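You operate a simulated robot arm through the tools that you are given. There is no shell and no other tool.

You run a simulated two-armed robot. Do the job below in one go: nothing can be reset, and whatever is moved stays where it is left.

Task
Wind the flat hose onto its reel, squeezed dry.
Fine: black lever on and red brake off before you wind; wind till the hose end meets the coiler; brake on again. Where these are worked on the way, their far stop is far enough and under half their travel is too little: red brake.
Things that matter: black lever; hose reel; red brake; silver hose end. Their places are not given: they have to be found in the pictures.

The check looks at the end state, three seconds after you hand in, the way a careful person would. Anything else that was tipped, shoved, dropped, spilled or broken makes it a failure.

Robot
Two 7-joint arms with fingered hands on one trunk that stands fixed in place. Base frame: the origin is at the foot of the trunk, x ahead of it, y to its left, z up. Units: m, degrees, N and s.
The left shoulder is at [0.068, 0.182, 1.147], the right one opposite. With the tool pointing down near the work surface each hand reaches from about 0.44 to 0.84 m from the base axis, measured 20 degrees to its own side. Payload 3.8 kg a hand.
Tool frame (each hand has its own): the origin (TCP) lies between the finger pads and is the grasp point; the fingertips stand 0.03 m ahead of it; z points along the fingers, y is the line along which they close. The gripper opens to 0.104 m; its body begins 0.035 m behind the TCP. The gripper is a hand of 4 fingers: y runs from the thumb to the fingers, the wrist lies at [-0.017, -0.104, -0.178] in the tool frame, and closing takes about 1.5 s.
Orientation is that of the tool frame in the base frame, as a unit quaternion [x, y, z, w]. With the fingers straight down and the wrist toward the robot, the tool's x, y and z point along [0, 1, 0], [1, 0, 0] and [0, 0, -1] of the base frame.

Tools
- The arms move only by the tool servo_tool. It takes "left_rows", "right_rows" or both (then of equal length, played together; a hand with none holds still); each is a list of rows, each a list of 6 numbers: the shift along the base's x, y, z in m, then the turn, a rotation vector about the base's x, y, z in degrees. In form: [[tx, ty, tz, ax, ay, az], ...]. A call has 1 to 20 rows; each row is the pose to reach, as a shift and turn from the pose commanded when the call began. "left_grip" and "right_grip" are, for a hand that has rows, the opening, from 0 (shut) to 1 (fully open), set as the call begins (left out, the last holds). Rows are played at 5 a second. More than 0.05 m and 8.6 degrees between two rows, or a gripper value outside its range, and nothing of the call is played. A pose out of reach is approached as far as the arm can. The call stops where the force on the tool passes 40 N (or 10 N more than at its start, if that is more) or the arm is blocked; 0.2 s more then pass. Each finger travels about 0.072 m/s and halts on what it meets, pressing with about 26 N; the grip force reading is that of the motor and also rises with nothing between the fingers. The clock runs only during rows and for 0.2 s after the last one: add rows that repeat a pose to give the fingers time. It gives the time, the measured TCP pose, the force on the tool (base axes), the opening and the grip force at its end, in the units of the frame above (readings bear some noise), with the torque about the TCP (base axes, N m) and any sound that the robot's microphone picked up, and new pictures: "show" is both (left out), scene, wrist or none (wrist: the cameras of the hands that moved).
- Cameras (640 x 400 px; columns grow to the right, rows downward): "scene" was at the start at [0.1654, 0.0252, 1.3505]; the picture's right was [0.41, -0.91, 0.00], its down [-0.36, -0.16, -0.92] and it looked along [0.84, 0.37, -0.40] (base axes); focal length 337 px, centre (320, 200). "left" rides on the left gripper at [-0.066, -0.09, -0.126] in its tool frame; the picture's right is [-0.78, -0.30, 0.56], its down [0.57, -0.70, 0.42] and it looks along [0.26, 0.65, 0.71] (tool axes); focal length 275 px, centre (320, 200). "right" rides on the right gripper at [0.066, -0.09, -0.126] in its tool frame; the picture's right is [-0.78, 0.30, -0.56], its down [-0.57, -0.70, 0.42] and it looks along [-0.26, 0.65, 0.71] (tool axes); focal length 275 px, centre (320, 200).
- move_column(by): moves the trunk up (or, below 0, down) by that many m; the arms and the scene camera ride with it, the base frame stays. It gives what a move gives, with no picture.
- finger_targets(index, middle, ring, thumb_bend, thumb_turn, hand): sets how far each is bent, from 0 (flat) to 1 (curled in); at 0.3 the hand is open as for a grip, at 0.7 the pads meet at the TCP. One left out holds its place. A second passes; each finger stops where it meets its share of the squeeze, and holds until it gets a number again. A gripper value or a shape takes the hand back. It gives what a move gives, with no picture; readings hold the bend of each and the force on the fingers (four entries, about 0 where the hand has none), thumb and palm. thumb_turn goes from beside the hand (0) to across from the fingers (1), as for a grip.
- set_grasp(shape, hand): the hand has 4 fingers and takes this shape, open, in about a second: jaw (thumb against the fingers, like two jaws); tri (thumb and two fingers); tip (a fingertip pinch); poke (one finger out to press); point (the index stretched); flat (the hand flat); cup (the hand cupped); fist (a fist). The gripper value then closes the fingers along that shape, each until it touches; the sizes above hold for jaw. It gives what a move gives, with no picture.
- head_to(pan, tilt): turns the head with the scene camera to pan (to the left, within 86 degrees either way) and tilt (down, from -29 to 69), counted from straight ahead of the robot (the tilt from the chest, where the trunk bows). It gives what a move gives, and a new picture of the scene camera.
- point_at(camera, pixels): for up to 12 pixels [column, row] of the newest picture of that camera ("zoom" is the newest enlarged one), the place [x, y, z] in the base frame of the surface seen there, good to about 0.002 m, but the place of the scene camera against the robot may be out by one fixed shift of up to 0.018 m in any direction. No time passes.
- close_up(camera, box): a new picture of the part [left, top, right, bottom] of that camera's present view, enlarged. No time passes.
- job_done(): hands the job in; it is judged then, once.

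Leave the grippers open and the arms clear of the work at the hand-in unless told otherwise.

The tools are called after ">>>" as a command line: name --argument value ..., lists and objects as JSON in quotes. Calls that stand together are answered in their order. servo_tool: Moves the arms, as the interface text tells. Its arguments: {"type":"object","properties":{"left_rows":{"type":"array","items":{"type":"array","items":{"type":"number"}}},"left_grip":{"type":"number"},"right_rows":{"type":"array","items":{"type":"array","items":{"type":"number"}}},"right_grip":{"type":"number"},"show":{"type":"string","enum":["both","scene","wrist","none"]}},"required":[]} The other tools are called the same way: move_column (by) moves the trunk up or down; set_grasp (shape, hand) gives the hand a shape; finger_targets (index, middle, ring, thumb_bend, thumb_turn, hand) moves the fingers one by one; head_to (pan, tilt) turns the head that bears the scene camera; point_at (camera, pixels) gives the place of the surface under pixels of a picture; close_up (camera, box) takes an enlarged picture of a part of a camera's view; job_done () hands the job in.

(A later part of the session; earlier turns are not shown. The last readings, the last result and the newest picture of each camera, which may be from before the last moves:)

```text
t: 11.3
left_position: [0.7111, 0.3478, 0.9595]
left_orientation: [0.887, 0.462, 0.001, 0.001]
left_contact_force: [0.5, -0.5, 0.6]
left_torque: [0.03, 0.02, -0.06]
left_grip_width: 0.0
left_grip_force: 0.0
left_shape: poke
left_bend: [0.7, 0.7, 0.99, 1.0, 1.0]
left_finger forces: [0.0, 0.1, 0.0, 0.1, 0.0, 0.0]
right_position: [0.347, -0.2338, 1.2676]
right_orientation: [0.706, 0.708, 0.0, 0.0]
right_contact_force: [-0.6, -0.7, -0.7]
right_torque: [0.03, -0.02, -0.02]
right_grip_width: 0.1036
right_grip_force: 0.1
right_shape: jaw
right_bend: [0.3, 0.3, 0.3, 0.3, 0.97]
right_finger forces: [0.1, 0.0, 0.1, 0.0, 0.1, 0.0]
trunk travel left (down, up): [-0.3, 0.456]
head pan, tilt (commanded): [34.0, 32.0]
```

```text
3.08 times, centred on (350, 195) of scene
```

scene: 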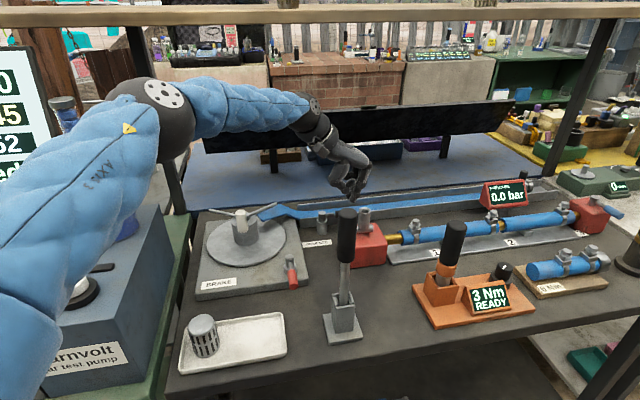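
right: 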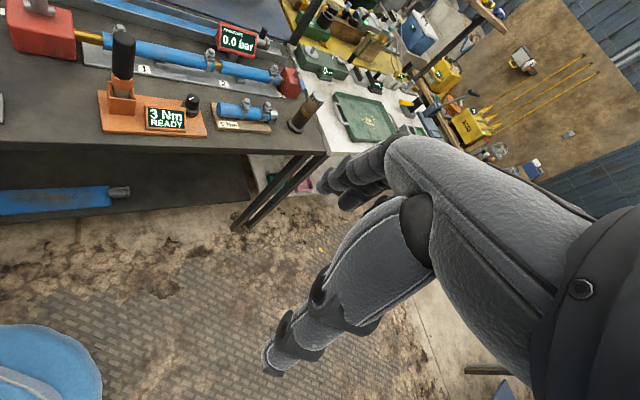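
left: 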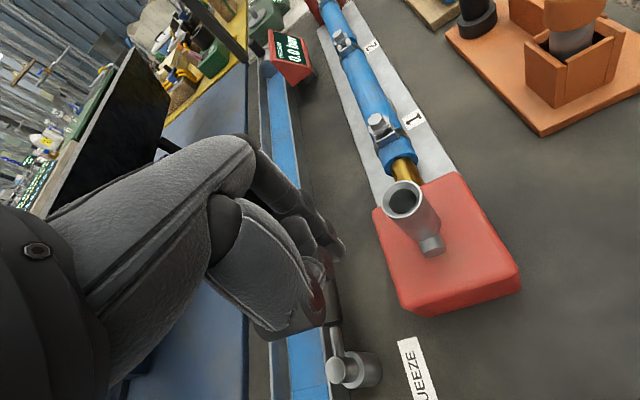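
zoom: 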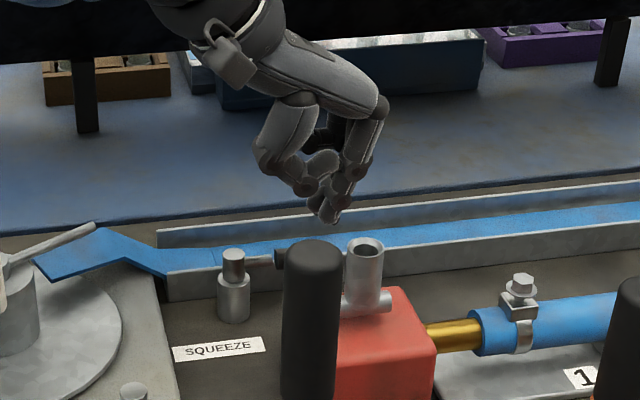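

The positions agree with the earlier ones. There are about 6 mm clear on each side if I shift 3 mm back, so I'll go straight down into the gap until the fingertips are at z≈0.856.

>>> servo_tool --left_rows '[[0.003, 0.003, -0.01, 0, 0, 0], [0.003, 0.003, -0.03, 0, 0, 0], [0.003, 0.003, -0.05, 0, 0, 0], [0.003, 0.003, -0.065, 0, 0, 0], [0.003, 0.003, -0.074, 0, 0, 0], [0.003, 0.003, -0.074, 0, 0, 0]]' --show "both"

```text
t: 12.7
left_position: [0.6906, 0.345, 0.9092]
left_orientation: [0.885, 0.465, 0.008, 0.005]
left_contact_force: [7.7, 6.5, 32.3]
left_torque: [-0.05, -0.15, 0.08]
left_grip_width: 0.0
left_grip_force: 0.0
left_shape: poke
left_bend: [0.7, 0.7, 0.99, 1.0, 1.0]
left_finger forces: [31.5, 0.0, 0.0, 0.1, 0.0, 0.1]
left hand out of reach, approached as far as the arm can: row 1, 2, 3, 4, 5, 6
right_position: [0.3451, -0.2357, 1.2689]
right_orientation: [0.707, 0.707, 0.002, 0.0]
right_contact_force: [0.0, -1.0, -0.5]
right_torque: [0.0, 0.01, -0.02]
right_grip_width: 0.1037
right_grip_force: 0.1
right_shape: jaw
right_bend: [0.3, 0.3, 0.3, 0.3, 0.97]
right_finger forces: [0.0, 0.1, 0.0, 0.1, 0.0, 0.0]
trunk travel left (down, up): [-0.3, 0.456]
head pan, tilt (commanded): [34.0, 32.0]
```

scene: 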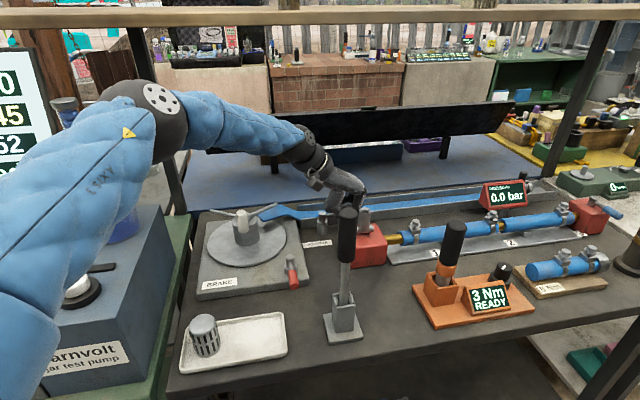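
left: 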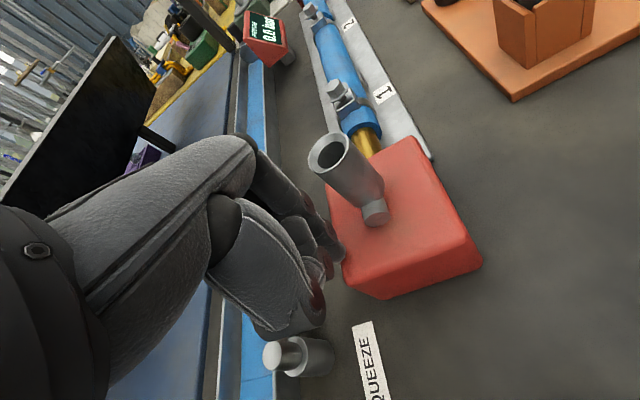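

The arm can't reach that far out this low: it slid back and one finger touched the top of the red box at about 32 N. I'll lift straight up now and then lower the trunk to gain reach.

>>> servo_tool --left_rows '[[0, 0, 0.03, 0, 0, 0], [0, 0, 0.07, 0, 0, 0], [0, 0, 0.11, 0, 0, 0], [0, 0, 0.15, 0, 0, 0], [0, 0, 0.15, 0, 0, 0]]' --show "both"

```text
t: 13.9
left_position: [0.6881, 0.3432, 1.0536]
left_orientation: [0.886, 0.463, -0.002, -0.001]
left_contact_force: [0.4, 0.0, -0.2]
left_torque: [0.03, 0.04, 0.0]
left_grip_width: 0.0
left_grip_force: 0.0
left_shape: poke
left_bend: [0.7, 0.7, 0.99, 1.0, 1.0]
left_finger forces: [0.0, 0.1, 0.0, 0.0, 0.0, 0.0]
right_position: [0.3491, -0.2332, 1.2662]
right_orientation: [0.706, 0.708, 0.0, 0.0]
right_contact_force: [-0.7, 0.1, -0.5]
right_torque: [0.02, 0.02, 0.02]
right_grip_width: 0.1038
right_grip_force: 0.0
right_shape: jaw
right_bend: [0.3, 0.3, 0.3, 0.3, 0.97]
right_finger forces: [0.0, 0.0, 0.0, 0.1, 0.0, 0.0]
trunk travel left (down, up): [-0.3, 0.456]
head pan, tilt (commanded): [34.0, 32.0]
```

scene: 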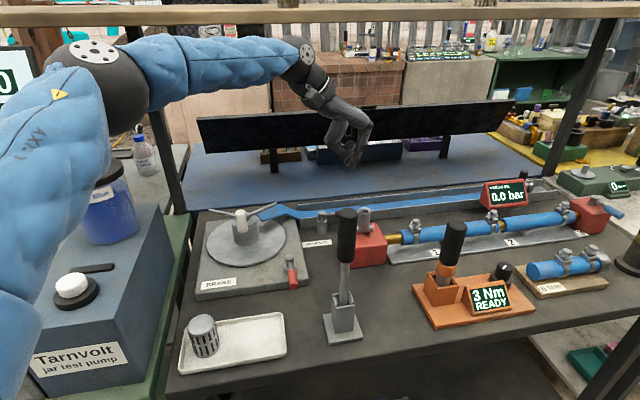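
left: 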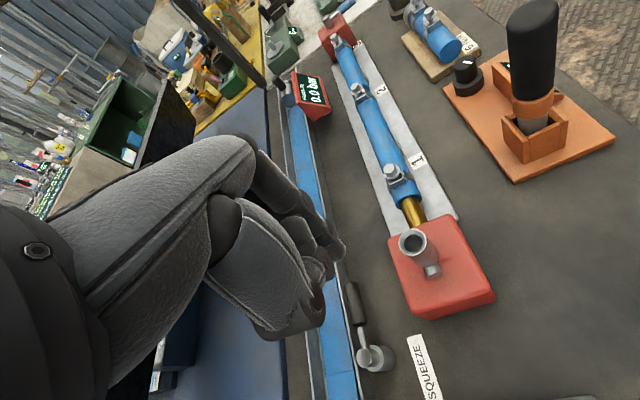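

The lift went fine and the box looks unmoved. The strong inward yaw may be what limits reach, so I'll turn the hand to yaw about 0 up here and test reach toward (0.73, 0.36).

>>> servo_tool --left_rows '[[0.005, 0, -0.01, 0, 0, 7], [0.01, 0.003, -0.02, 0, 0, 14], [0.015, 0.006, -0.03, 0, 0, 21], [0.02, 0.009, -0.04, 0, 0, 28], [0.03, 0.012, -0.05, 0, 0, 35], [0.04, 0.015, -0.06, 0, 0, 35], [0.045, 0.017, -0.07, 0, 0, 35], [0.045, 0.017, -0.07, 0, 0, 35]]' --show "none"

```text
t: 15.7
left_position: [0.7329, 0.3625, 0.9824]
left_orientation: [0.707, 0.708, 0.001, 0.001]
left_contact_force: [-0.4, 0.6, -0.6]
left_torque: [0.0, -0.03, -0.02]
left_grip_width: 0.0
left_grip_force: 0.1
left_shape: poke
left_bend: [0.7, 0.7, 0.99, 1.0, 1.0]
left_finger forces: [0.0, 0.1, 0.0, 0.0, 0.0, 0.0]
right_position: [0.3479, -0.234, 1.2678]
right_orientation: [0.707, 0.707, 0.0, 0.0]
right_contact_force: [0.3, -0.5, -0.1]
right_torque: [0.02, -0.01, -0.01]
right_grip_width: 0.1038
right_grip_force: 0.0
right_shape: jaw
right_bend: [0.3, 0.3, 0.3, 0.3, 0.97]
right_finger forces: [0.1, 0.0, 0.0, 0.0, 0.0, 0.0]
trunk travel left (down, up): [-0.3, 0.456]
head pan, tilt (commanded): [34.0, 32.0]
```

With yaw 0 that pose is reachable. Before going down, I'll test reach at the lever's likely end position (0.75, 0.43), staying high at z≈0.95.

>>> servo_tool --left_rows '[[0.005, 0.02, -0.01, 0, 0, 0], [0.01, 0.04, -0.02, 0, 0, 0], [0.017, 0.068, -0.03, 0, 0, 0], [0.017, 0.068, -0.03, 0, 0, 0]]' --show "both"

```text
t: 16.7
left_position: [0.7375, 0.4298, 0.9576]
left_orientation: [0.706, 0.708, 0.0, -0.001]
left_contact_force: [0.0, -0.8, 0.6]
left_torque: [-0.01, -0.01, -0.01]
left_grip_width: 0.0
left_grip_force: 0.1
left_shape: poke
left_bend: [0.7, 0.7, 0.99, 1.0, 1.0]
left_finger forces: [0.0, 0.0, 0.0, 0.0, 0.1, 0.0]
left hand out of reach, approached as far as the arm can: row 2, 3, 4
right_position: [0.3488, -0.2337, 1.266]
right_orientation: [0.707, 0.707, 0.0, 0.0]
right_contact_force: [-0.2, -0.5, -0.5]
right_torque: [0.03, 0.02, 0.01]
right_grip_width: 0.1038
right_grip_force: 0.0
right_shape: jaw
right_bend: [0.3, 0.3, 0.3, 0.3, 0.97]
right_finger forces: [0.0, 0.0, 0.0, 0.0, 0.0, 0.1]
trunk travel left (down, up): [-0.3, 0.456]
head pan, tilt (commanded): [34.0, 32.0]
```

scene: 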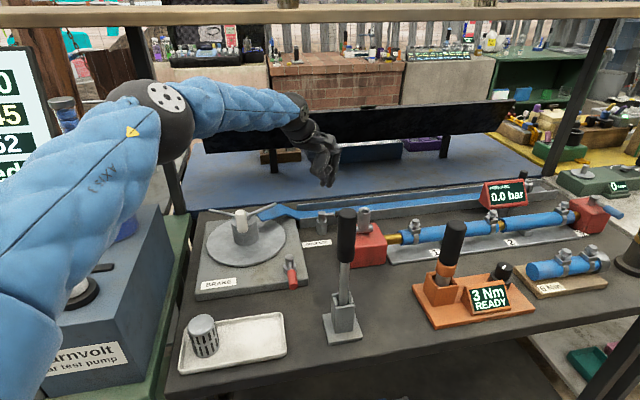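
left: 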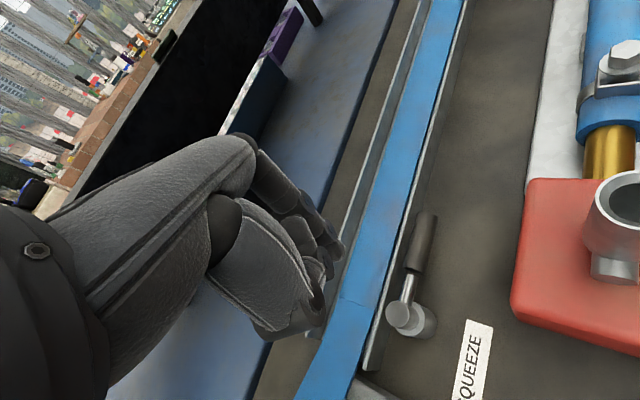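

At yaw 0 the limit here is about x=0.7375 at y=0.43. I'll test whether tilting the fingers forward by 15° gives more reach while still high.

>>> servo_tool --left_rows '[[0.0, 0, 0, 0, -7.5, 0], [0.0, 0, 0, 0, -15, 0], [0.02, 0, 0, 0, -15, 0], [0.04, 0, 0, 0, -15, 0], [0.06, 0, 0, 0, -15, 0], [0.06, 0, 0, 0, -15, 0]]' --show "none"

```text
t: 18.1
left_position: [0.7731, 0.4238, 0.9648]
left_orientation: [0.701, 0.701, 0.092, 0.092]
left_contact_force: [-0.4, 0.6, 0.9]
left_torque: [-0.01, 0.02, -0.03]
left_grip_width: 0.0
left_grip_force: 0.1
left_shape: poke
left_bend: [0.7, 0.7, 0.99, 1.0, 1.0]
left_finger forces: [0.0, 0.1, 0.1, 0.0, 0.0, 0.1]
left hand out of reach, approached as far as the arm can: row 4, 5, 6
right_position: [0.3487, -0.2333, 1.2658]
right_orientation: [0.708, 0.707, 0.0, 0.0]
right_contact_force: [0.0, 0.3, 0.2]
right_torque: [0.02, 0.0, 0.02]
right_grip_width: 0.1037
right_grip_force: 0.0
right_shape: jaw
right_bend: [0.3, 0.3, 0.3, 0.3, 0.97]
right_finger forces: [0.0, 0.0, 0.1, 0.0, 0.0, 0.1]
trunk travel left (down, up): [-0.3, 0.456]
head pan, tilt (commanded): [34.0, 32.0]
```

Tilting gave about 36 mm more reach. Lowering the trunk by 0.15 m should also put the wrist level with the shoulder. The arms ride with the trunk, so I'll lift the left hand to z≈1.13 first, then lower.

>>> servo_tool --left_rows '[[-0.015, 0, 0.035, 0, 3, 0], [-0.03, -0.005, 0.07, 0, 6, 0], [-0.045, -0.01, 0.105, 0, 9, 0], [-0.06, -0.015, 0.14, 0, 12, 0], [-0.07, -0.02, 0.165, 0, 15, 0], [-0.07, -0.02, 0.165, 0, 15, 0]]' --show "none"

>>> move_column --by -0.15

```text
t: 19.5
left_position: [0.6998, 0.4059, 1.1312]
left_orientation: [0.707, 0.708, 0.0, -0.001]
left_contact_force: [0.1, 0.6, -0.5]
left_torque: [0.0, -0.01, 0.0]
left_grip_width: 0.0001
left_grip_force: 0.1
left_shape: poke
left_bend: [0.7, 0.7, 0.99, 1.0, 1.0]
left_finger forces: [0.0, 0.0, 0.0, 0.0, 0.0, 0.1]
right_position: [0.3475, -0.2329, 1.2675]
right_orientation: [0.707, 0.708, 0.0, 0.0]
right_contact_force: [0.7, -1.1, -0.1]
right_torque: [0.02, -0.02, -0.01]
right_grip_width: 0.1036
right_grip_force: 0.0
right_shape: jaw
right_bend: [0.3, 0.3, 0.3, 0.3, 0.97]
right_finger forces: [0.0, 0.0, 0.1, 0.1, 0.0, 0.1]
trunk travel left (down, up): [-0.3, 0.456]
head pan, tilt (commanded): [34.0, 32.0]
```

```text
t: 21.2
left_position: [0.703, 0.4061, 0.9818]
left_orientation: [0.706, 0.708, 0.0, 0.001]
left_contact_force: [-0.9, 0.1, -0.1]
left_torque: [0.0, 0.0, 0.01]
left_grip_width: 0.0
left_grip_force: 0.1
left_shape: poke
left_bend: [0.7, 0.7, 0.99, 1.0, 1.0]
left_finger forces: [0.0, 0.0, 0.1, 0.0, 0.0, 0.1]
right_position: [0.345, -0.2334, 1.119]
right_orientation: [0.706, 0.709, 0.001, -0.001]
right_contact_force: [-0.1, -0.5, -0.3]
right_torque: [0.01, -0.03, 0.02]
right_grip_width: 0.1036
right_grip_force: 0.1
right_shape: jaw
right_bend: [0.3, 0.3, 0.3, 0.3, 0.97]
right_finger forces: [0.1, 0.1, 0.1, 0.0, 0.0, 0.0]
trunk travel left (down, up): [-0.15, 0.606]
head pan, tilt (commanded): [34.0, 32.0]
```

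The trunk is down 0.15 m and the left hand is at z 0.98. I'll re-test reach toward (0.755, 0.435) at z≈0.945, still above everything except the stub, which is away from this path.

>>> servo_tool --left_rows '[[0.02, 0.01, -0.01, 0, 0, 0], [0.04, 0.02, -0.02, 0, 0, 0], [0.052, 0.029, -0.035, 0, 0, 0], [0.052, 0.029, -0.035, 0, 0, 0]]' --show "both"

```text
t: 22.2
left_position: [0.7541, 0.4328, 0.9453]
left_orientation: [0.707, 0.707, 0.0, 0.001]
left_contact_force: [0.5, -0.2, 0.4]
left_torque: [0.0, 0.01, 0.01]
left_grip_width: 0.0
left_grip_force: 0.1
left_shape: poke
left_bend: [0.7, 0.7, 0.99, 1.0, 1.0]
left_finger forces: [0.1, 0.1, 0.0, 0.0, 0.0, 0.0]
right_position: [0.3462, -0.2334, 1.1189]
right_orientation: [0.708, 0.706, 0.0, 0.0]
right_contact_force: [-0.2, 0.4, 0.9]
right_torque: [0.0, 0.02, -0.01]
right_grip_width: 0.1038
right_grip_force: 0.2
right_shape: jaw
right_bend: [0.3, 0.3, 0.3, 0.3, 0.97]
right_finger forces: [0.1, 0.0, 0.0, 0.0, 0.0, 0.0]
trunk travel left (down, up): [-0.15, 0.606]
head pan, tilt (commanded): [34.0, 32.0]
```

scene: 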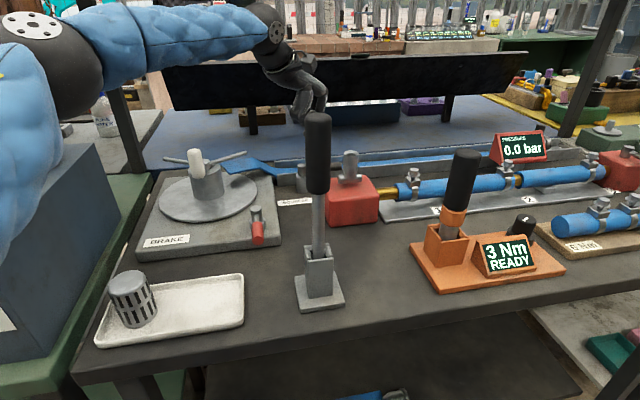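
left: 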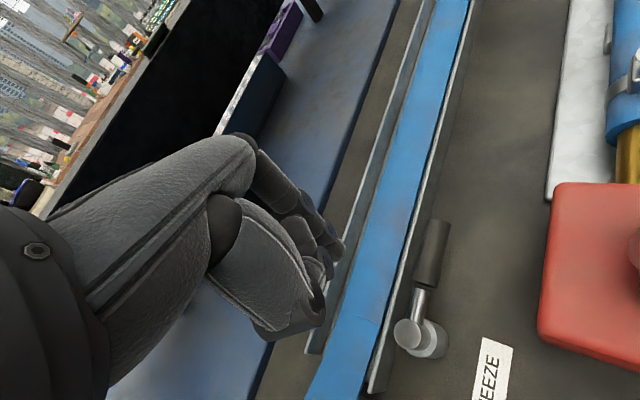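

That's reachable now. I'll move at z≈0.96 to above the gap at (0.708, 0.355) with yaw −15°, which keeps both the thumb and fingers clear of the red box and the lever post, then check the view.

>>> servo_tool --left_rows '[[-0.01, -0.02, 0.015, 0, 0, -4], [-0.022, -0.04, 0.015, 0, 0, -8], [-0.034, -0.06, 0.015, 0, 0, -12], [-0.046, -0.078, 0.015, 0, 0, -15], [-0.046, -0.078, 0.0, 0, 0, -15], [-0.046, -0.078, -0.01, 0, 0, -15], [-0.046, -0.078, -0.01, 0, 0, -15]]' --show "both"

```text
t: 23.8
left_position: [0.7086, 0.3575, 0.9347]
left_orientation: [0.793, 0.609, 0.0, 0.0]
left_contact_force: [0.2, 0.6, -0.7]
left_torque: [0.02, 0.02, 0.01]
left_grip_width: 0.0002
left_grip_force: 0.1
left_shape: poke
left_bend: [0.7, 0.7, 0.99, 1.0, 1.0]
left_finger forces: [0.1, 0.0, 0.0, 0.0, 0.0, 0.0]
right_position: [0.347, -0.2319, 1.1189]
right_orientation: [0.706, 0.708, 0.0, 0.0]
right_contact_force: [0.0, 0.1, 0.3]
right_torque: [0.0, -0.01, 0.0]
right_grip_width: 0.1035
right_grip_force: 0.0
right_shape: jaw
right_bend: [0.3, 0.3, 0.3, 0.3, 0.97]
right_finger forces: [0.0, 0.1, 0.0, 0.0, 0.0, 0.0]
trunk travel left (down, up): [-0.15, 0.606]
head pan, tilt (commanded): [34.0, 32.0]
```

scene: 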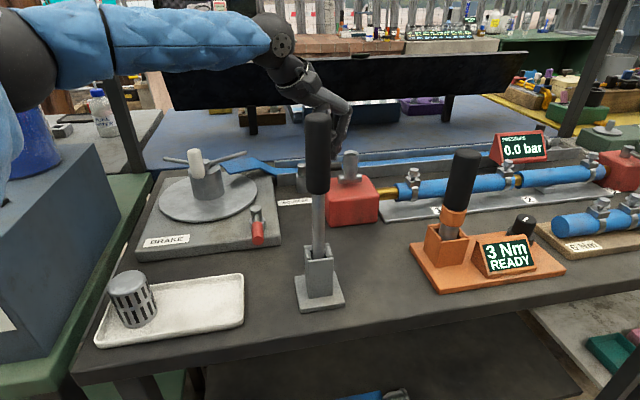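
left: 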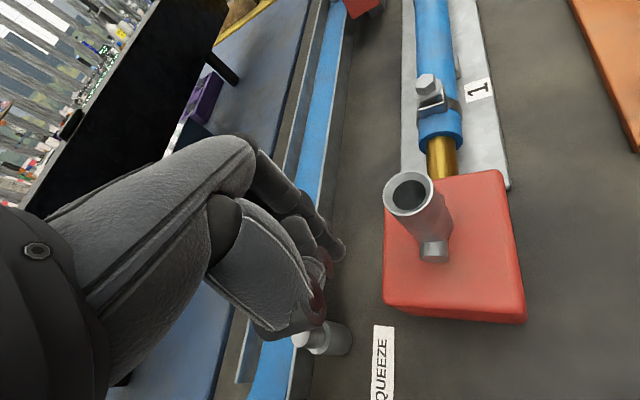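

I'm at (0.709, 0.358, 0.935) over the gap. I'll check the fingertip and box edge positions in this view before going down.

>>> point_at --camera "left" --pixels '[[338, 252], [334, 240], [386, 230], [385, 295], [300, 340], [325, 350], [345, 300], [330, 262], [318, 320], [425, 178]]'

>>> close_up --camera "left" --box '[240, 180, 440, 380]'

>>> close_up --camera "scene" --box '[240, 60, 400, 220]'

```text
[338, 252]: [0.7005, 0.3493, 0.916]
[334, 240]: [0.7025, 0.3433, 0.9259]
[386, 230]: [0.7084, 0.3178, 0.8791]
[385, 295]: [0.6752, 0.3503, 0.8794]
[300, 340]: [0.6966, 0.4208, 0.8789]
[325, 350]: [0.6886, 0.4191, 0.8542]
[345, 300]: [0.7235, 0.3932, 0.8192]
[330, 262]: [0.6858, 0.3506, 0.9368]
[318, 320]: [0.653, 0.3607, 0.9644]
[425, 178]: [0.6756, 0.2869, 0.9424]
```

```text
2.00 times, centred on (340, 280) of left
```

zoom: 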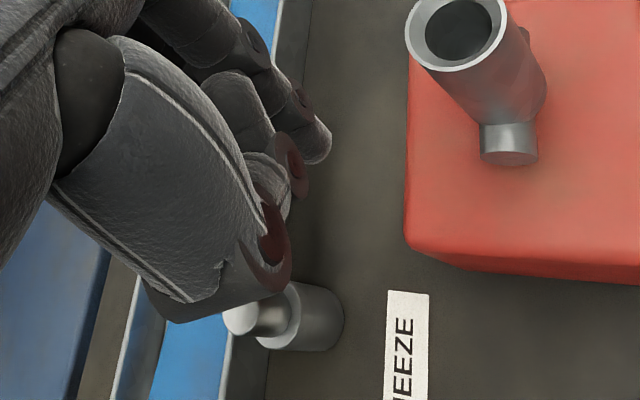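

```text
2.50 times, centred on (320, 140) of scene
```

zoom: 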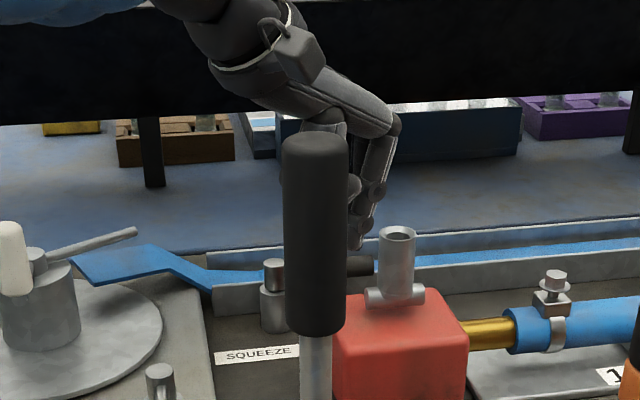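

The index finger is about 17 mm clear of the box and the other finger about 7 mm clear of the lever. I'll nudge 2 mm toward the box and descend to z≈0.888, so the fingertips are near 0.858.

>>> servo_tool --left_rows '[[-0.002, -0.002, -0.01, 0, 0, 0], [-0.002, -0.002, -0.025, 0, 0, 0], [-0.002, -0.002, -0.038, 0, 0, 0], [-0.002, -0.002, -0.047, 0, 0, 0], [-0.002, -0.002, -0.047, 0, 0, 0]]' --show "both"

```text
t: 25.0
left_position: [0.7071, 0.3556, 0.8872]
left_orientation: [0.793, 0.609, -0.001, 0.0]
left_contact_force: [0.1, 0.5, 1.0]
left_torque: [-0.02, 0.0, 0.0]
left_grip_width: 0.0001
left_grip_force: 0.0
left_shape: poke
left_bend: [0.7, 0.7, 0.99, 1.0, 1.0]
left_finger forces: [0.1, 0.1, 0.1, 0.0, 0.1, 0.0]
right_position: [0.3459, -0.2332, 1.1179]
right_orientation: [0.707, 0.708, 0.0, 0.0]
right_contact_force: [-0.9, 0.5, 0.2]
right_torque: [0.03, 0.0, -0.01]
right_grip_width: 0.1036
right_grip_force: 0.0
right_shape: jaw
right_bend: [0.3, 0.3, 0.3, 0.3, 0.97]
right_finger forces: [0.1, 0.0, 0.0, 0.0, 0.0, 0.0]
trunk travel left (down, up): [-0.15, 0.606]
head pan, tilt (commanded): [34.0, 32.0]
```

scene: 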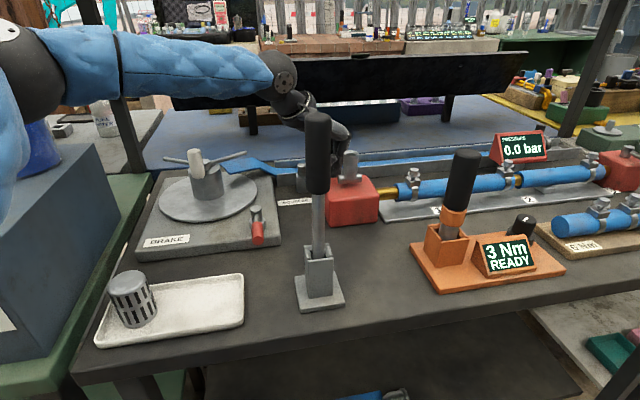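
left: 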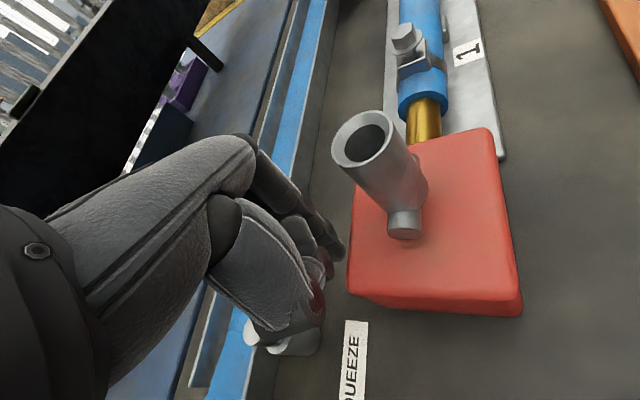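

I'm in the gap without contact at (0.707, 0.356, 0.887). Now I'll push gently toward the back along the lever's arc, about 15° of lever turn, to see if it gives.

>>> servo_tool --left_rows '[[0.005, 0.005, 0, 0, 0, 0], [0.0084, 0.0082, 0, 0, 0, 0], [0.013, 0.0105, 0, 0, 0, 2], [0.0175, 0.0125, 0, 0, 0, 4], [0.0218, 0.0145, 0, 0, 0, 6], [0.0218, 0.0145, 0, 0, 0, 6]]' --show "both"

```text
t: 26.4
left_position: [0.7289, 0.3692, 0.8892]
left_orientation: [0.759, 0.651, 0.0, 0.0]
left_contact_force: [0.2, 0.1, -0.1]
left_torque: [0.01, 0.02, 0.0]
left_grip_width: 0.0001
left_grip_force: 0.0
left_shape: poke
left_bend: [0.7, 0.7, 0.99, 1.0, 1.0]
left_finger forces: [0.0, 0.6, 0.0, 0.0, 0.0, 0.0]
right_position: [0.3461, -0.233, 1.1182]
right_orientation: [0.707, 0.707, 0.0, 0.0]
right_contact_force: [0.3, 0.4, -0.1]
right_torque: [0.02, 0.02, 0.02]
right_grip_width: 0.1034
right_grip_force: 0.2
right_shape: jaw
right_bend: [0.3, 0.3, 0.3, 0.3, 0.97]
right_finger forces: [0.0, 0.0, 0.1, 0.0, 0.1, 0.0]
trunk travel left (down, up): [-0.15, 0.606]
head pan, tilt (commanded): [34.0, 32.0]
```

scene: 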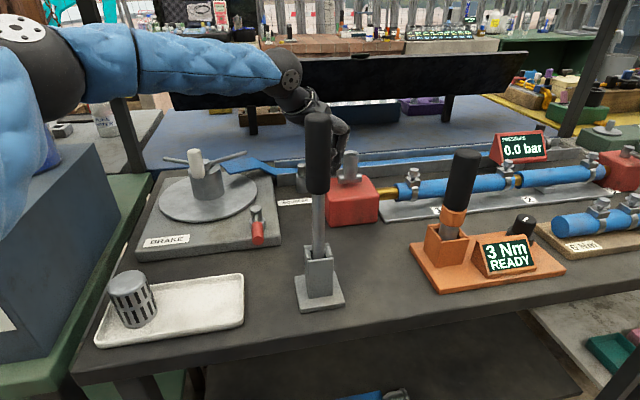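
left: 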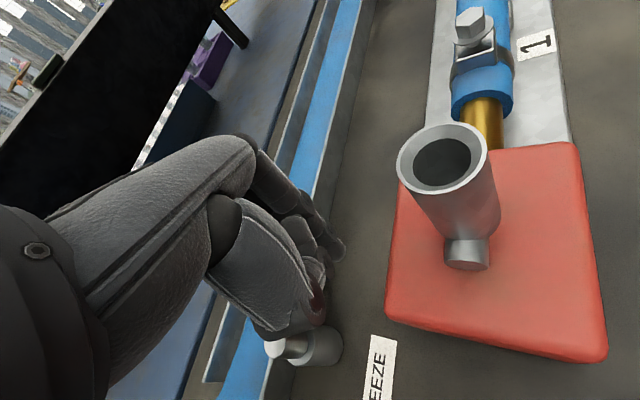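

There's light contact on the middle finger (0.6 N) and no resistance, so the lever seems to be turning this way. I'll continue along the arc another 45° and watch the force.

>>> servo_tool --left_rows '[[0.004, 0.003, 0, 0, 0, 2], [0.008, 0.006, 0, 0, 0, 4], [0.0114, 0.0095, 0, 0, 0, 5], [0.0155, 0.0135, 0, 0, 0, 6], [0.0185, 0.0175, 0, 0, 0, 7], [0.0201, 0.0213, 0, 0, 0, 8], [0.0225, 0.026, 0, 0, 0, 9], [0.0245, 0.031, 0, 0, 0, 10], [0.0254, 0.0349, 0, 0, 0, 11], [0.0254, 0.0349, 0, 0, 0, 11]]' --show "both"

```text
t: 28.6
left_position: [0.7542, 0.4055, 0.8886]
left_orientation: [0.694, 0.72, 0.0, 0.0]
left_contact_force: [0.2, 0.1, 0.1]
left_torque: [-0.02, 0.04, 0.05]
left_grip_width: 0.0
left_grip_force: 0.0
left_shape: poke
left_bend: [0.7, 0.7, 0.99, 1.0, 1.0]
left_finger forces: [0.0, 1.0, 0.0, 0.0, 0.1, 0.1]
right_position: [0.3466, -0.2328, 1.119]
right_orientation: [0.707, 0.707, 0.0, 0.0]
right_contact_force: [0.6, 0.5, -0.1]
right_torque: [0.02, -0.01, 0.0]
right_grip_width: 0.1037
right_grip_force: 0.1
right_shape: jaw
right_bend: [0.3, 0.3, 0.3, 0.3, 0.97]
right_finger forces: [0.0, 0.0, 0.0, 0.0, 0.0, 0.1]
trunk travel left (down, up): [-0.15, 0.606]
head pan, tilt (commanded): [34.0, 32.0]
```

scene: 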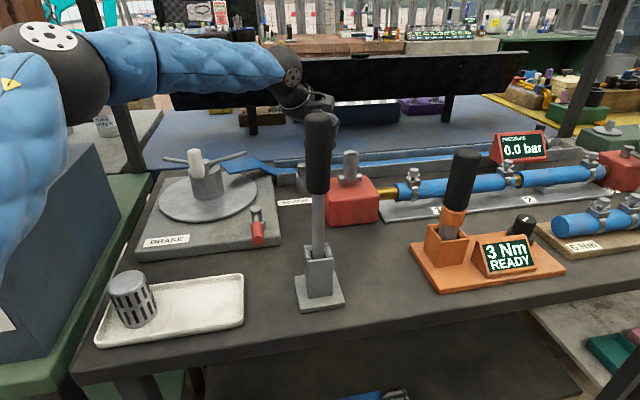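
left: 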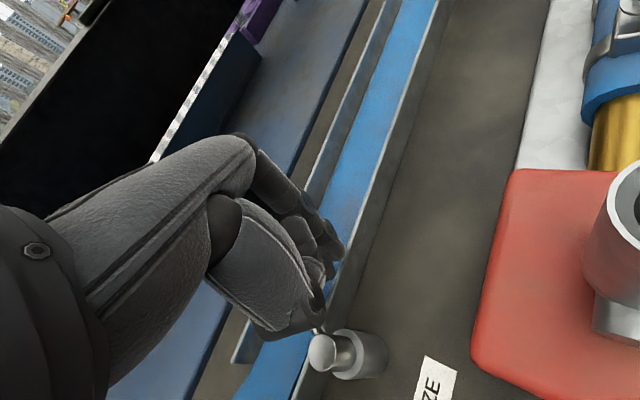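

The lever is following (its rod runs back behind the hand) with only about 1 N. I'll push on to the stop, up to about 90° total, and look at the force.

>>> servo_tool --left_rows '[[0.001, 0.005, 0, 0, 0, 1], [0.0015, 0.009, 0, 0, 0, 2], [0.0017, 0.013, 0, 0, 0, 3], [0.0014, 0.0165, 0, 0, 0, 4], [0.001, 0.02, 0, 0, 0, 5], [0.0004, 0.0237, 0, 0, 0, 6], [-0.0005, 0.0275, 0, 0, 0, 7], [-0.0005, 0.0275, 0, 0, 0, 7]]' --show "both"

```text
t: 30.4
left_position: [0.7539, 0.4321, 0.8878]
left_orientation: [0.648, 0.761, 0.0, 0.001]
left_contact_force: [-1.2, 0.4, 0.0]
left_torque: [-0.01, 0.0, 0.0]
left_grip_width: 0.0
left_grip_force: 0.0
left_shape: poke
left_bend: [0.7, 0.7, 0.99, 1.0, 1.0]
left_finger forces: [0.0, 0.3, 0.0, 0.1, 0.0, 0.0]
right_position: [0.3457, -0.2339, 1.1181]
right_orientation: [0.707, 0.707, -0.001, 0.0]
right_contact_force: [-0.7, -0.3, 0.0]
right_torque: [0.0, 0.01, 0.03]
right_grip_width: 0.1037
right_grip_force: 0.1
right_shape: jaw
right_bend: [0.3, 0.3, 0.3, 0.3, 0.97]
right_finger forces: [0.1, 0.0, 0.0, 0.1, 0.0, 0.0]
trunk travel left (down, up): [-0.15, 0.606]
head pan, tilt (commanded): [34.0, 32.0]
```

scene: 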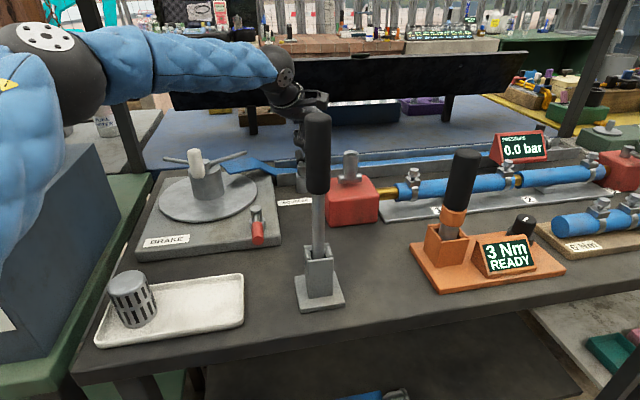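
left: 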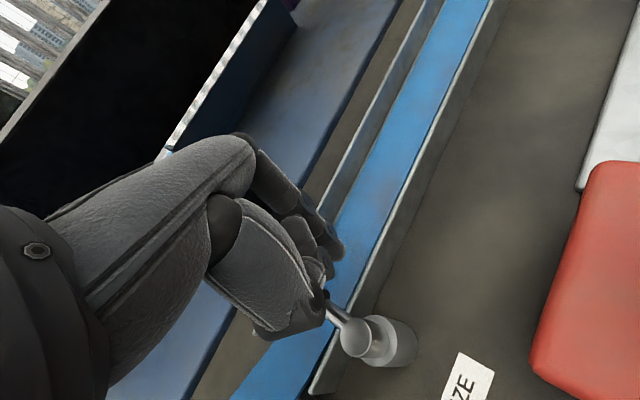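

The lever is now nearly square across the hose with little force so far. I'll zoom in to see the lever's angle.

>>> close_up --camera "scene" --box '[230, 80, 380, 220]'

>>> close_up --camera "left" --box '[240, 220, 440, 400]'

```text
2.86 times, centred on (305, 150) of scene
```

zoom: 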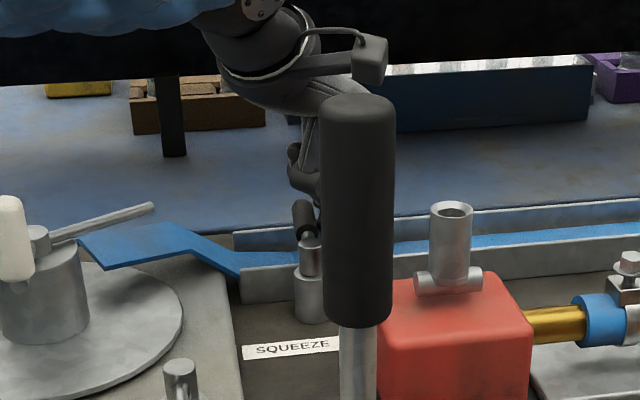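

```text
2.22 times, centred on (340, 310) of left
```

zoom: 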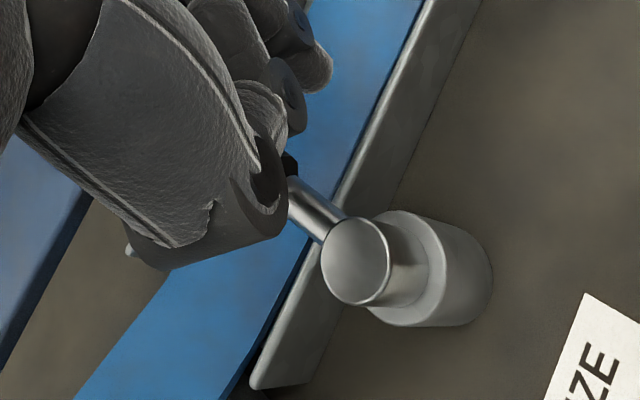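

The black grip now points across the hose, at (303, 215) in the zoom. I'll keep pushing gently to find its stop.

>>> servo_tool --left_rows '[[-0.001, 0.004, 0, 0, 0, 0], [-0.0025, 0.008, 0, 0, 0, 0], [-0.004, 0.0115, 0, 0, 0, 0], [-0.006, 0.015, 0, 0, 0, 0], [-0.006, 0.015, 0, 0, 0, 0]]' --show "both"

```text
t: 31.6
left_position: [0.7507, 0.4405, 0.8868]
left_orientation: [0.651, 0.759, -0.001, 0.002]
left_contact_force: [10.4, -24.9, -3.0]
left_torque: [-0.59, -0.29, -0.04]
left_grip_width: 0.0002
left_grip_force: 0.1
left_shape: poke
left_bend: [0.7, 0.7, 0.99, 1.0, 1.0]
left_finger forces: [0.0, 25.1, 0.1, 0.0, 0.0, 0.1]
right_position: [0.3487, -0.2366, 1.1176]
right_orientation: [0.707, 0.707, 0.001, -0.001]
right_contact_force: [0.2, 0.5, 0.0]
right_torque: [-0.04, 0.01, -0.01]
right_grip_width: 0.1041
right_grip_force: 0.0
right_shape: jaw
right_bend: [0.3, 0.3, 0.3, 0.3, 0.97]
right_finger forces: [0.0, 0.0, 0.0, 0.0, 0.1, 0.1]
trunk travel left (down, up): [-0.15, 0.606]
head pan, tilt (commanded): [34.0, 32.0]
```

scene: 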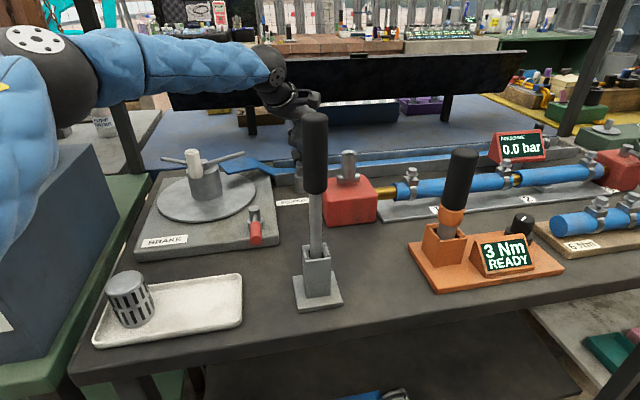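
left: 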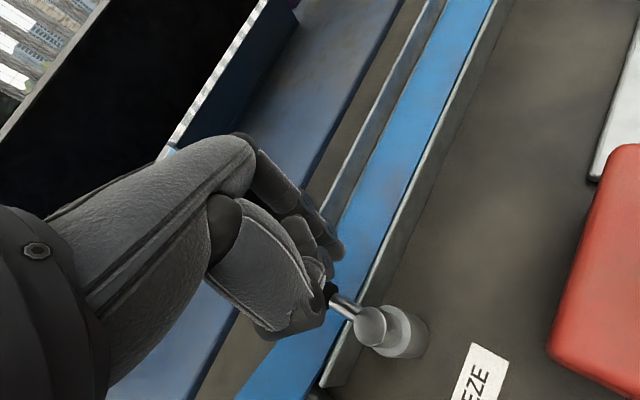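

The lever hit its stop (25 N on the finger), so the squeeze is fully on. I'll back the finger off, lift straight up to z≈1.0, and check that the lever stays.

>>> servo_tool --left_rows '[[0.004, -0.012, 0, 0, 0, 0], [0.006, -0.024, 0, 0, 0, 0], [0.006, -0.024, 0.03, 0, 0, 0], [0.0, -0.024, 0.07, 0, 0, 0], [-0.01, -0.024, 0.11, 0, 0, 0], [-0.03, -0.024, 0.15, 0, 0, 0], [-0.07, -0.024, 0.17, 0, 0, 0], [-0.11, -0.024, 0.18, 0, 0, 0], [-0.11, -0.024, 0.18, 0, 0, 0]]' --show "both"

```text
t: 33.6
left_position: [0.6394, 0.4225, 1.0709]
left_orientation: [0.649, 0.761, 0.0, 0.0]
left_contact_force: [-0.1, -0.6, 0.2]
left_torque: [-0.04, 0.0, -0.03]
left_grip_width: 0.0
left_grip_force: 0.0
left_shape: poke
left_bend: [0.7, 0.7, 0.99, 1.0, 1.0]
left_finger forces: [0.1, 0.1, 0.1, 0.0, 0.1, 0.1]
right_position: [0.347, -0.2324, 1.1179]
right_orientation: [0.707, 0.707, -0.001, 0.0]
right_contact_force: [0.0, 0.7, -0.4]
right_torque: [-0.01, 0.0, 0.03]
right_grip_width: 0.1038
right_grip_force: 0.1
right_shape: jaw
right_bend: [0.3, 0.3, 0.3, 0.3, 0.97]
right_finger forces: [0.1, 0.0, 0.0, 0.0, 0.0, 0.1]
trunk travel left (down, up): [-0.15, 0.606]
head pan, tilt (commanded): [34.0, 32.0]
```

scene: 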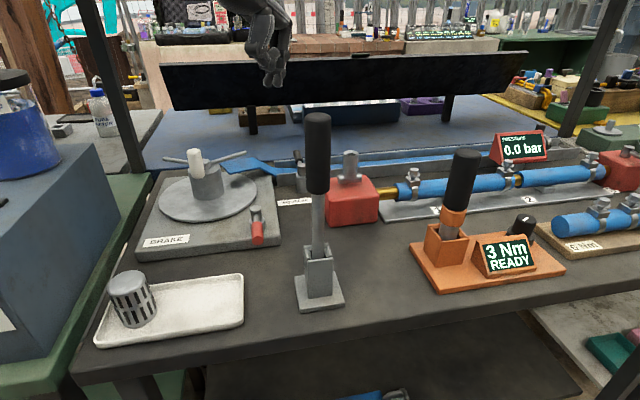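
left: 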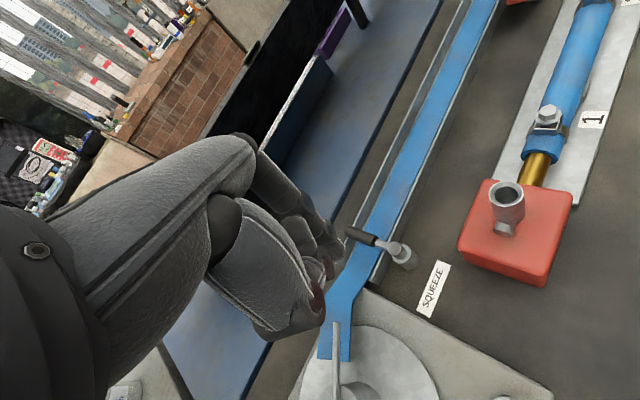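

The black lever now lies square across the hose at (360, 238) and stays. Next is the red brake: its pivot is near (0.529, 0.382) and its grip points to the front out to (0.480, 0.333). I'll move the finger to above the right side of its grip to try turning it toward the left.

>>> servo_tool --left_rows '[[-0.03, -0.026, 0, 0, 0, -6], [-0.06, -0.052, 0, 0, 0, -12], [-0.09, -0.078, 0, 0, 0, -18], [-0.118, -0.104, 0, 0, 0, -24], [-0.118, -0.104, -0.04, 0, 0, -24], [-0.118, -0.104, -0.08, 0, 0, -24], [-0.118, -0.104, -0.11, 0, 0, -24], [-0.118, -0.104, -0.11, 0, 0, -24]]' --show "both"

```text
t: 35.4
left_position: [0.5207, 0.3202, 0.9564]
left_orientation: [0.793, 0.609, 0.0, -0.001]
left_contact_force: [0.2, 0.1, -0.2]
left_torque: [0.01, 0.0, 0.04]
left_grip_width: 0.0
left_grip_force: 0.0
left_shape: poke
left_bend: [0.7, 0.7, 0.99, 1.0, 1.0]
left_finger forces: [0.0, 0.0, 0.0, 0.1, 0.0, 0.1]
right_position: [0.3467, -0.2326, 1.1188]
right_orientation: [0.706, 0.708, 0.0, 0.0]
right_contact_force: [-0.1, -0.1, 0.8]
right_torque: [0.01, 0.02, 0.0]
right_grip_width: 0.1038
right_grip_force: 0.1
right_shape: jaw
right_bend: [0.3, 0.3, 0.3, 0.3, 0.97]
right_finger forces: [0.1, 0.1, 0.1, 0.0, 0.0, 0.0]
trunk travel left (down, up): [-0.15, 0.606]
head pan, tilt (commanded): [34.0, 32.0]
```

scene: 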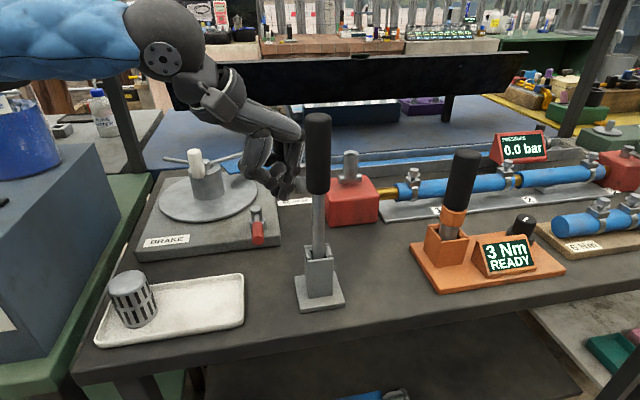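
left: 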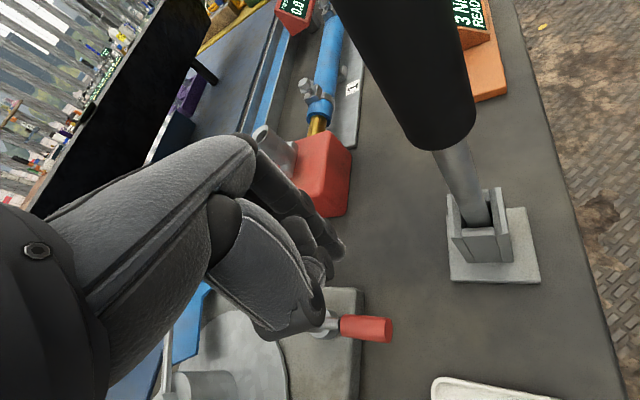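

The red grip is at (340–392, 328) in the left view. I'll measure it and its surroundings again.

>>> point_at --camera "left" --pixels '[[330, 322], [343, 324], [365, 328], [390, 331], [355, 300], [340, 248], [350, 345], [410, 360], [345, 270], [365, 342], [365, 317]]'

>>> close_up --camera "left" --box '[260, 220, 440, 400]'

```text
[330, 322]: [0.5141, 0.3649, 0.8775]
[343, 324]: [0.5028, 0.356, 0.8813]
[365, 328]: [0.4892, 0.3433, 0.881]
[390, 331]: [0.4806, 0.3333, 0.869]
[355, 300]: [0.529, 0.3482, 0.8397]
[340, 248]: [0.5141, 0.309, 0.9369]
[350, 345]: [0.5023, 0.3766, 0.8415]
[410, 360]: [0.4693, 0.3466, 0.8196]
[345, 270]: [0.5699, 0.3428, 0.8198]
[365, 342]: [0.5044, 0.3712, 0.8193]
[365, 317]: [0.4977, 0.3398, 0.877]
```

```text
2.22 times, centred on (350, 310) of left
```

zoom: 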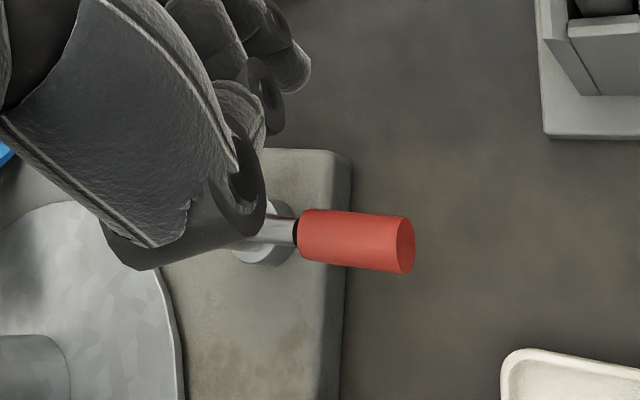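

The grip's top is z≈0.881 and it reaches 72 mm from its pivot. With the thumb curled low it would touch the grip, so I'll move up and away a little and put the thumb beside the hand before going down.

>>> servo_tool --left_rows '[[0.01, 0.015, 0.03, 0, 0, 0], [0.02, 0.04, 0.06, 0, 0, 0], [0.02, 0.04, 0.06, 0, 0, 0]]' --show "none"

>>> finger_targets --hand "left" --index 0.7 --middle 0.7 --ring 1.0 --thumb_bend 1.0 --thumb_turn 0.0

>>> close_up --camera "scene" --box '[180, 60, 360, 240]'

>>> close_up --camera "left" --box '[0, 0, 640, 400]'

```text
t: 36.2
left_position: [0.5401, 0.3566, 1.0171]
left_orientation: [0.793, 0.609, 0.0, 0.001]
left_contact_force: [0.2, 0.7, -0.8]
left_torque: [-0.02, 0.0, 0.0]
left_grip_width: 0.0002
left_grip_force: 0.1
left_shape: poke
left_bend: [0.7, 0.7, 0.99, 1.0, 1.0]
left_finger forces: [0.0, 0.0, 0.0, 0.0, 0.0, 0.1]
right_position: [0.3471, -0.233, 1.1184]
right_orientation: [0.708, 0.706, 0.0, 0.0]
right_contact_force: [0.7, 1.1, -0.9]
right_torque: [0.0, -0.01, 0.01]
right_grip_width: 0.1037
right_grip_force: 0.1
right_shape: jaw
right_bend: [0.3, 0.3, 0.3, 0.3, 0.97]
right_finger forces: [0.1, 0.0, 0.0, 0.0, 0.1, 0.1]
trunk travel left (down, up): [-0.15, 0.606]
head pan, tilt (commanded): [34.0, 32.0]
```

```text
t: 37.2
left_position: [0.54, 0.3572, 1.017]
left_orientation: [0.793, 0.61, 0.0, 0.0]
left_contact_force: [0.7, -0.3, -0.1]
left_torque: [0.0, -0.03, -0.01]
left_grip_width: 0.0604
left_grip_force: 0.0
left_shape: fingers
left_bend: [0.7, 0.7, 1.0, 1.0, 0.0]
left_finger forces: [0.1, 0.0, 0.0, 0.1, 0.0, 0.0]
right_position: [0.3456, -0.2335, 1.1179]
right_orientation: [0.707, 0.707, 0.0, 0.0]
right_contact_force: [0.4, -0.2, -0.7]
right_torque: [0.01, 0.02, -0.01]
right_grip_width: 0.1037
right_grip_force: 0.0
right_shape: jaw
right_bend: [0.3, 0.3, 0.3, 0.3, 0.97]
right_finger forces: [0.1, 0.1, 0.1, 0.1, 0.1, 0.0]
trunk travel left (down, up): [-0.15, 0.606]
head pan, tilt (commanded): [34.0, 32.0]
```

```text
2.22 times, centred on (270, 150) of scene
```

zoom: 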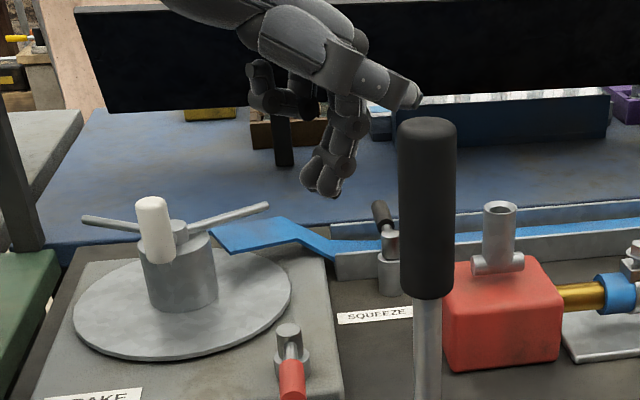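

```text
1.00 times, centred on (320, 200) of left (not enlarged: the box is as wide or as high as the picture)
```

zoom: 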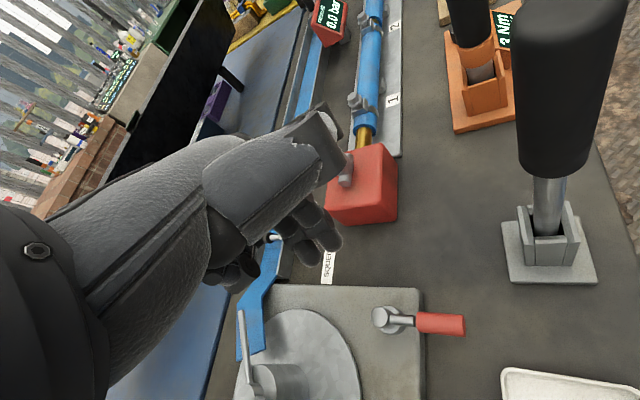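

The thumb now lies beside the hand, well above the fingertips. I'll measure the thumb's place to be sure it clears the tall pump lever.

>>> point_at --camera "left" --pixels '[[320, 150], [300, 175], [330, 130], [335, 145], [335, 235], [325, 260], [260, 200], [520, 100], [520, 160], [440, 323]]'

```text
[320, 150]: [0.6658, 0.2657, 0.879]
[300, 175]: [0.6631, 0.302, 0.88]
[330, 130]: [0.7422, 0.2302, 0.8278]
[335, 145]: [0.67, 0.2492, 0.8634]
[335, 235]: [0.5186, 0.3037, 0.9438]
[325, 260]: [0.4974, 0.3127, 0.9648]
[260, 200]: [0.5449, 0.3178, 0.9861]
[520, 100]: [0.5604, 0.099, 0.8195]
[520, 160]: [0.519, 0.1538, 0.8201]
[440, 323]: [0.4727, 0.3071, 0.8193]
```

Those came from the older stored picture. I'll ask again using the newest zoom, which is the full left view.

>>> point_at --camera "zoom" --pixels '[[320, 150], [300, 175], [340, 160], [330, 130], [335, 240], [260, 200], [530, 100], [530, 160], [590, 100], [440, 323], [380, 320], [415, 322]]'

```text
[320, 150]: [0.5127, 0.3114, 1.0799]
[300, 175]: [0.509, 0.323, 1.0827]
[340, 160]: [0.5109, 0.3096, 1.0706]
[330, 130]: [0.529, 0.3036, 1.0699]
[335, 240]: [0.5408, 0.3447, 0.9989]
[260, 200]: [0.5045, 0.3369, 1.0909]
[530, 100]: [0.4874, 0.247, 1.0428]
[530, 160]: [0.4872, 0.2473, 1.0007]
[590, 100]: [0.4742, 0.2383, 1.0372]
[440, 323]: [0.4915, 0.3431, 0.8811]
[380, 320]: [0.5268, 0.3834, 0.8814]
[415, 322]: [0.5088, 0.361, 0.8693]
```

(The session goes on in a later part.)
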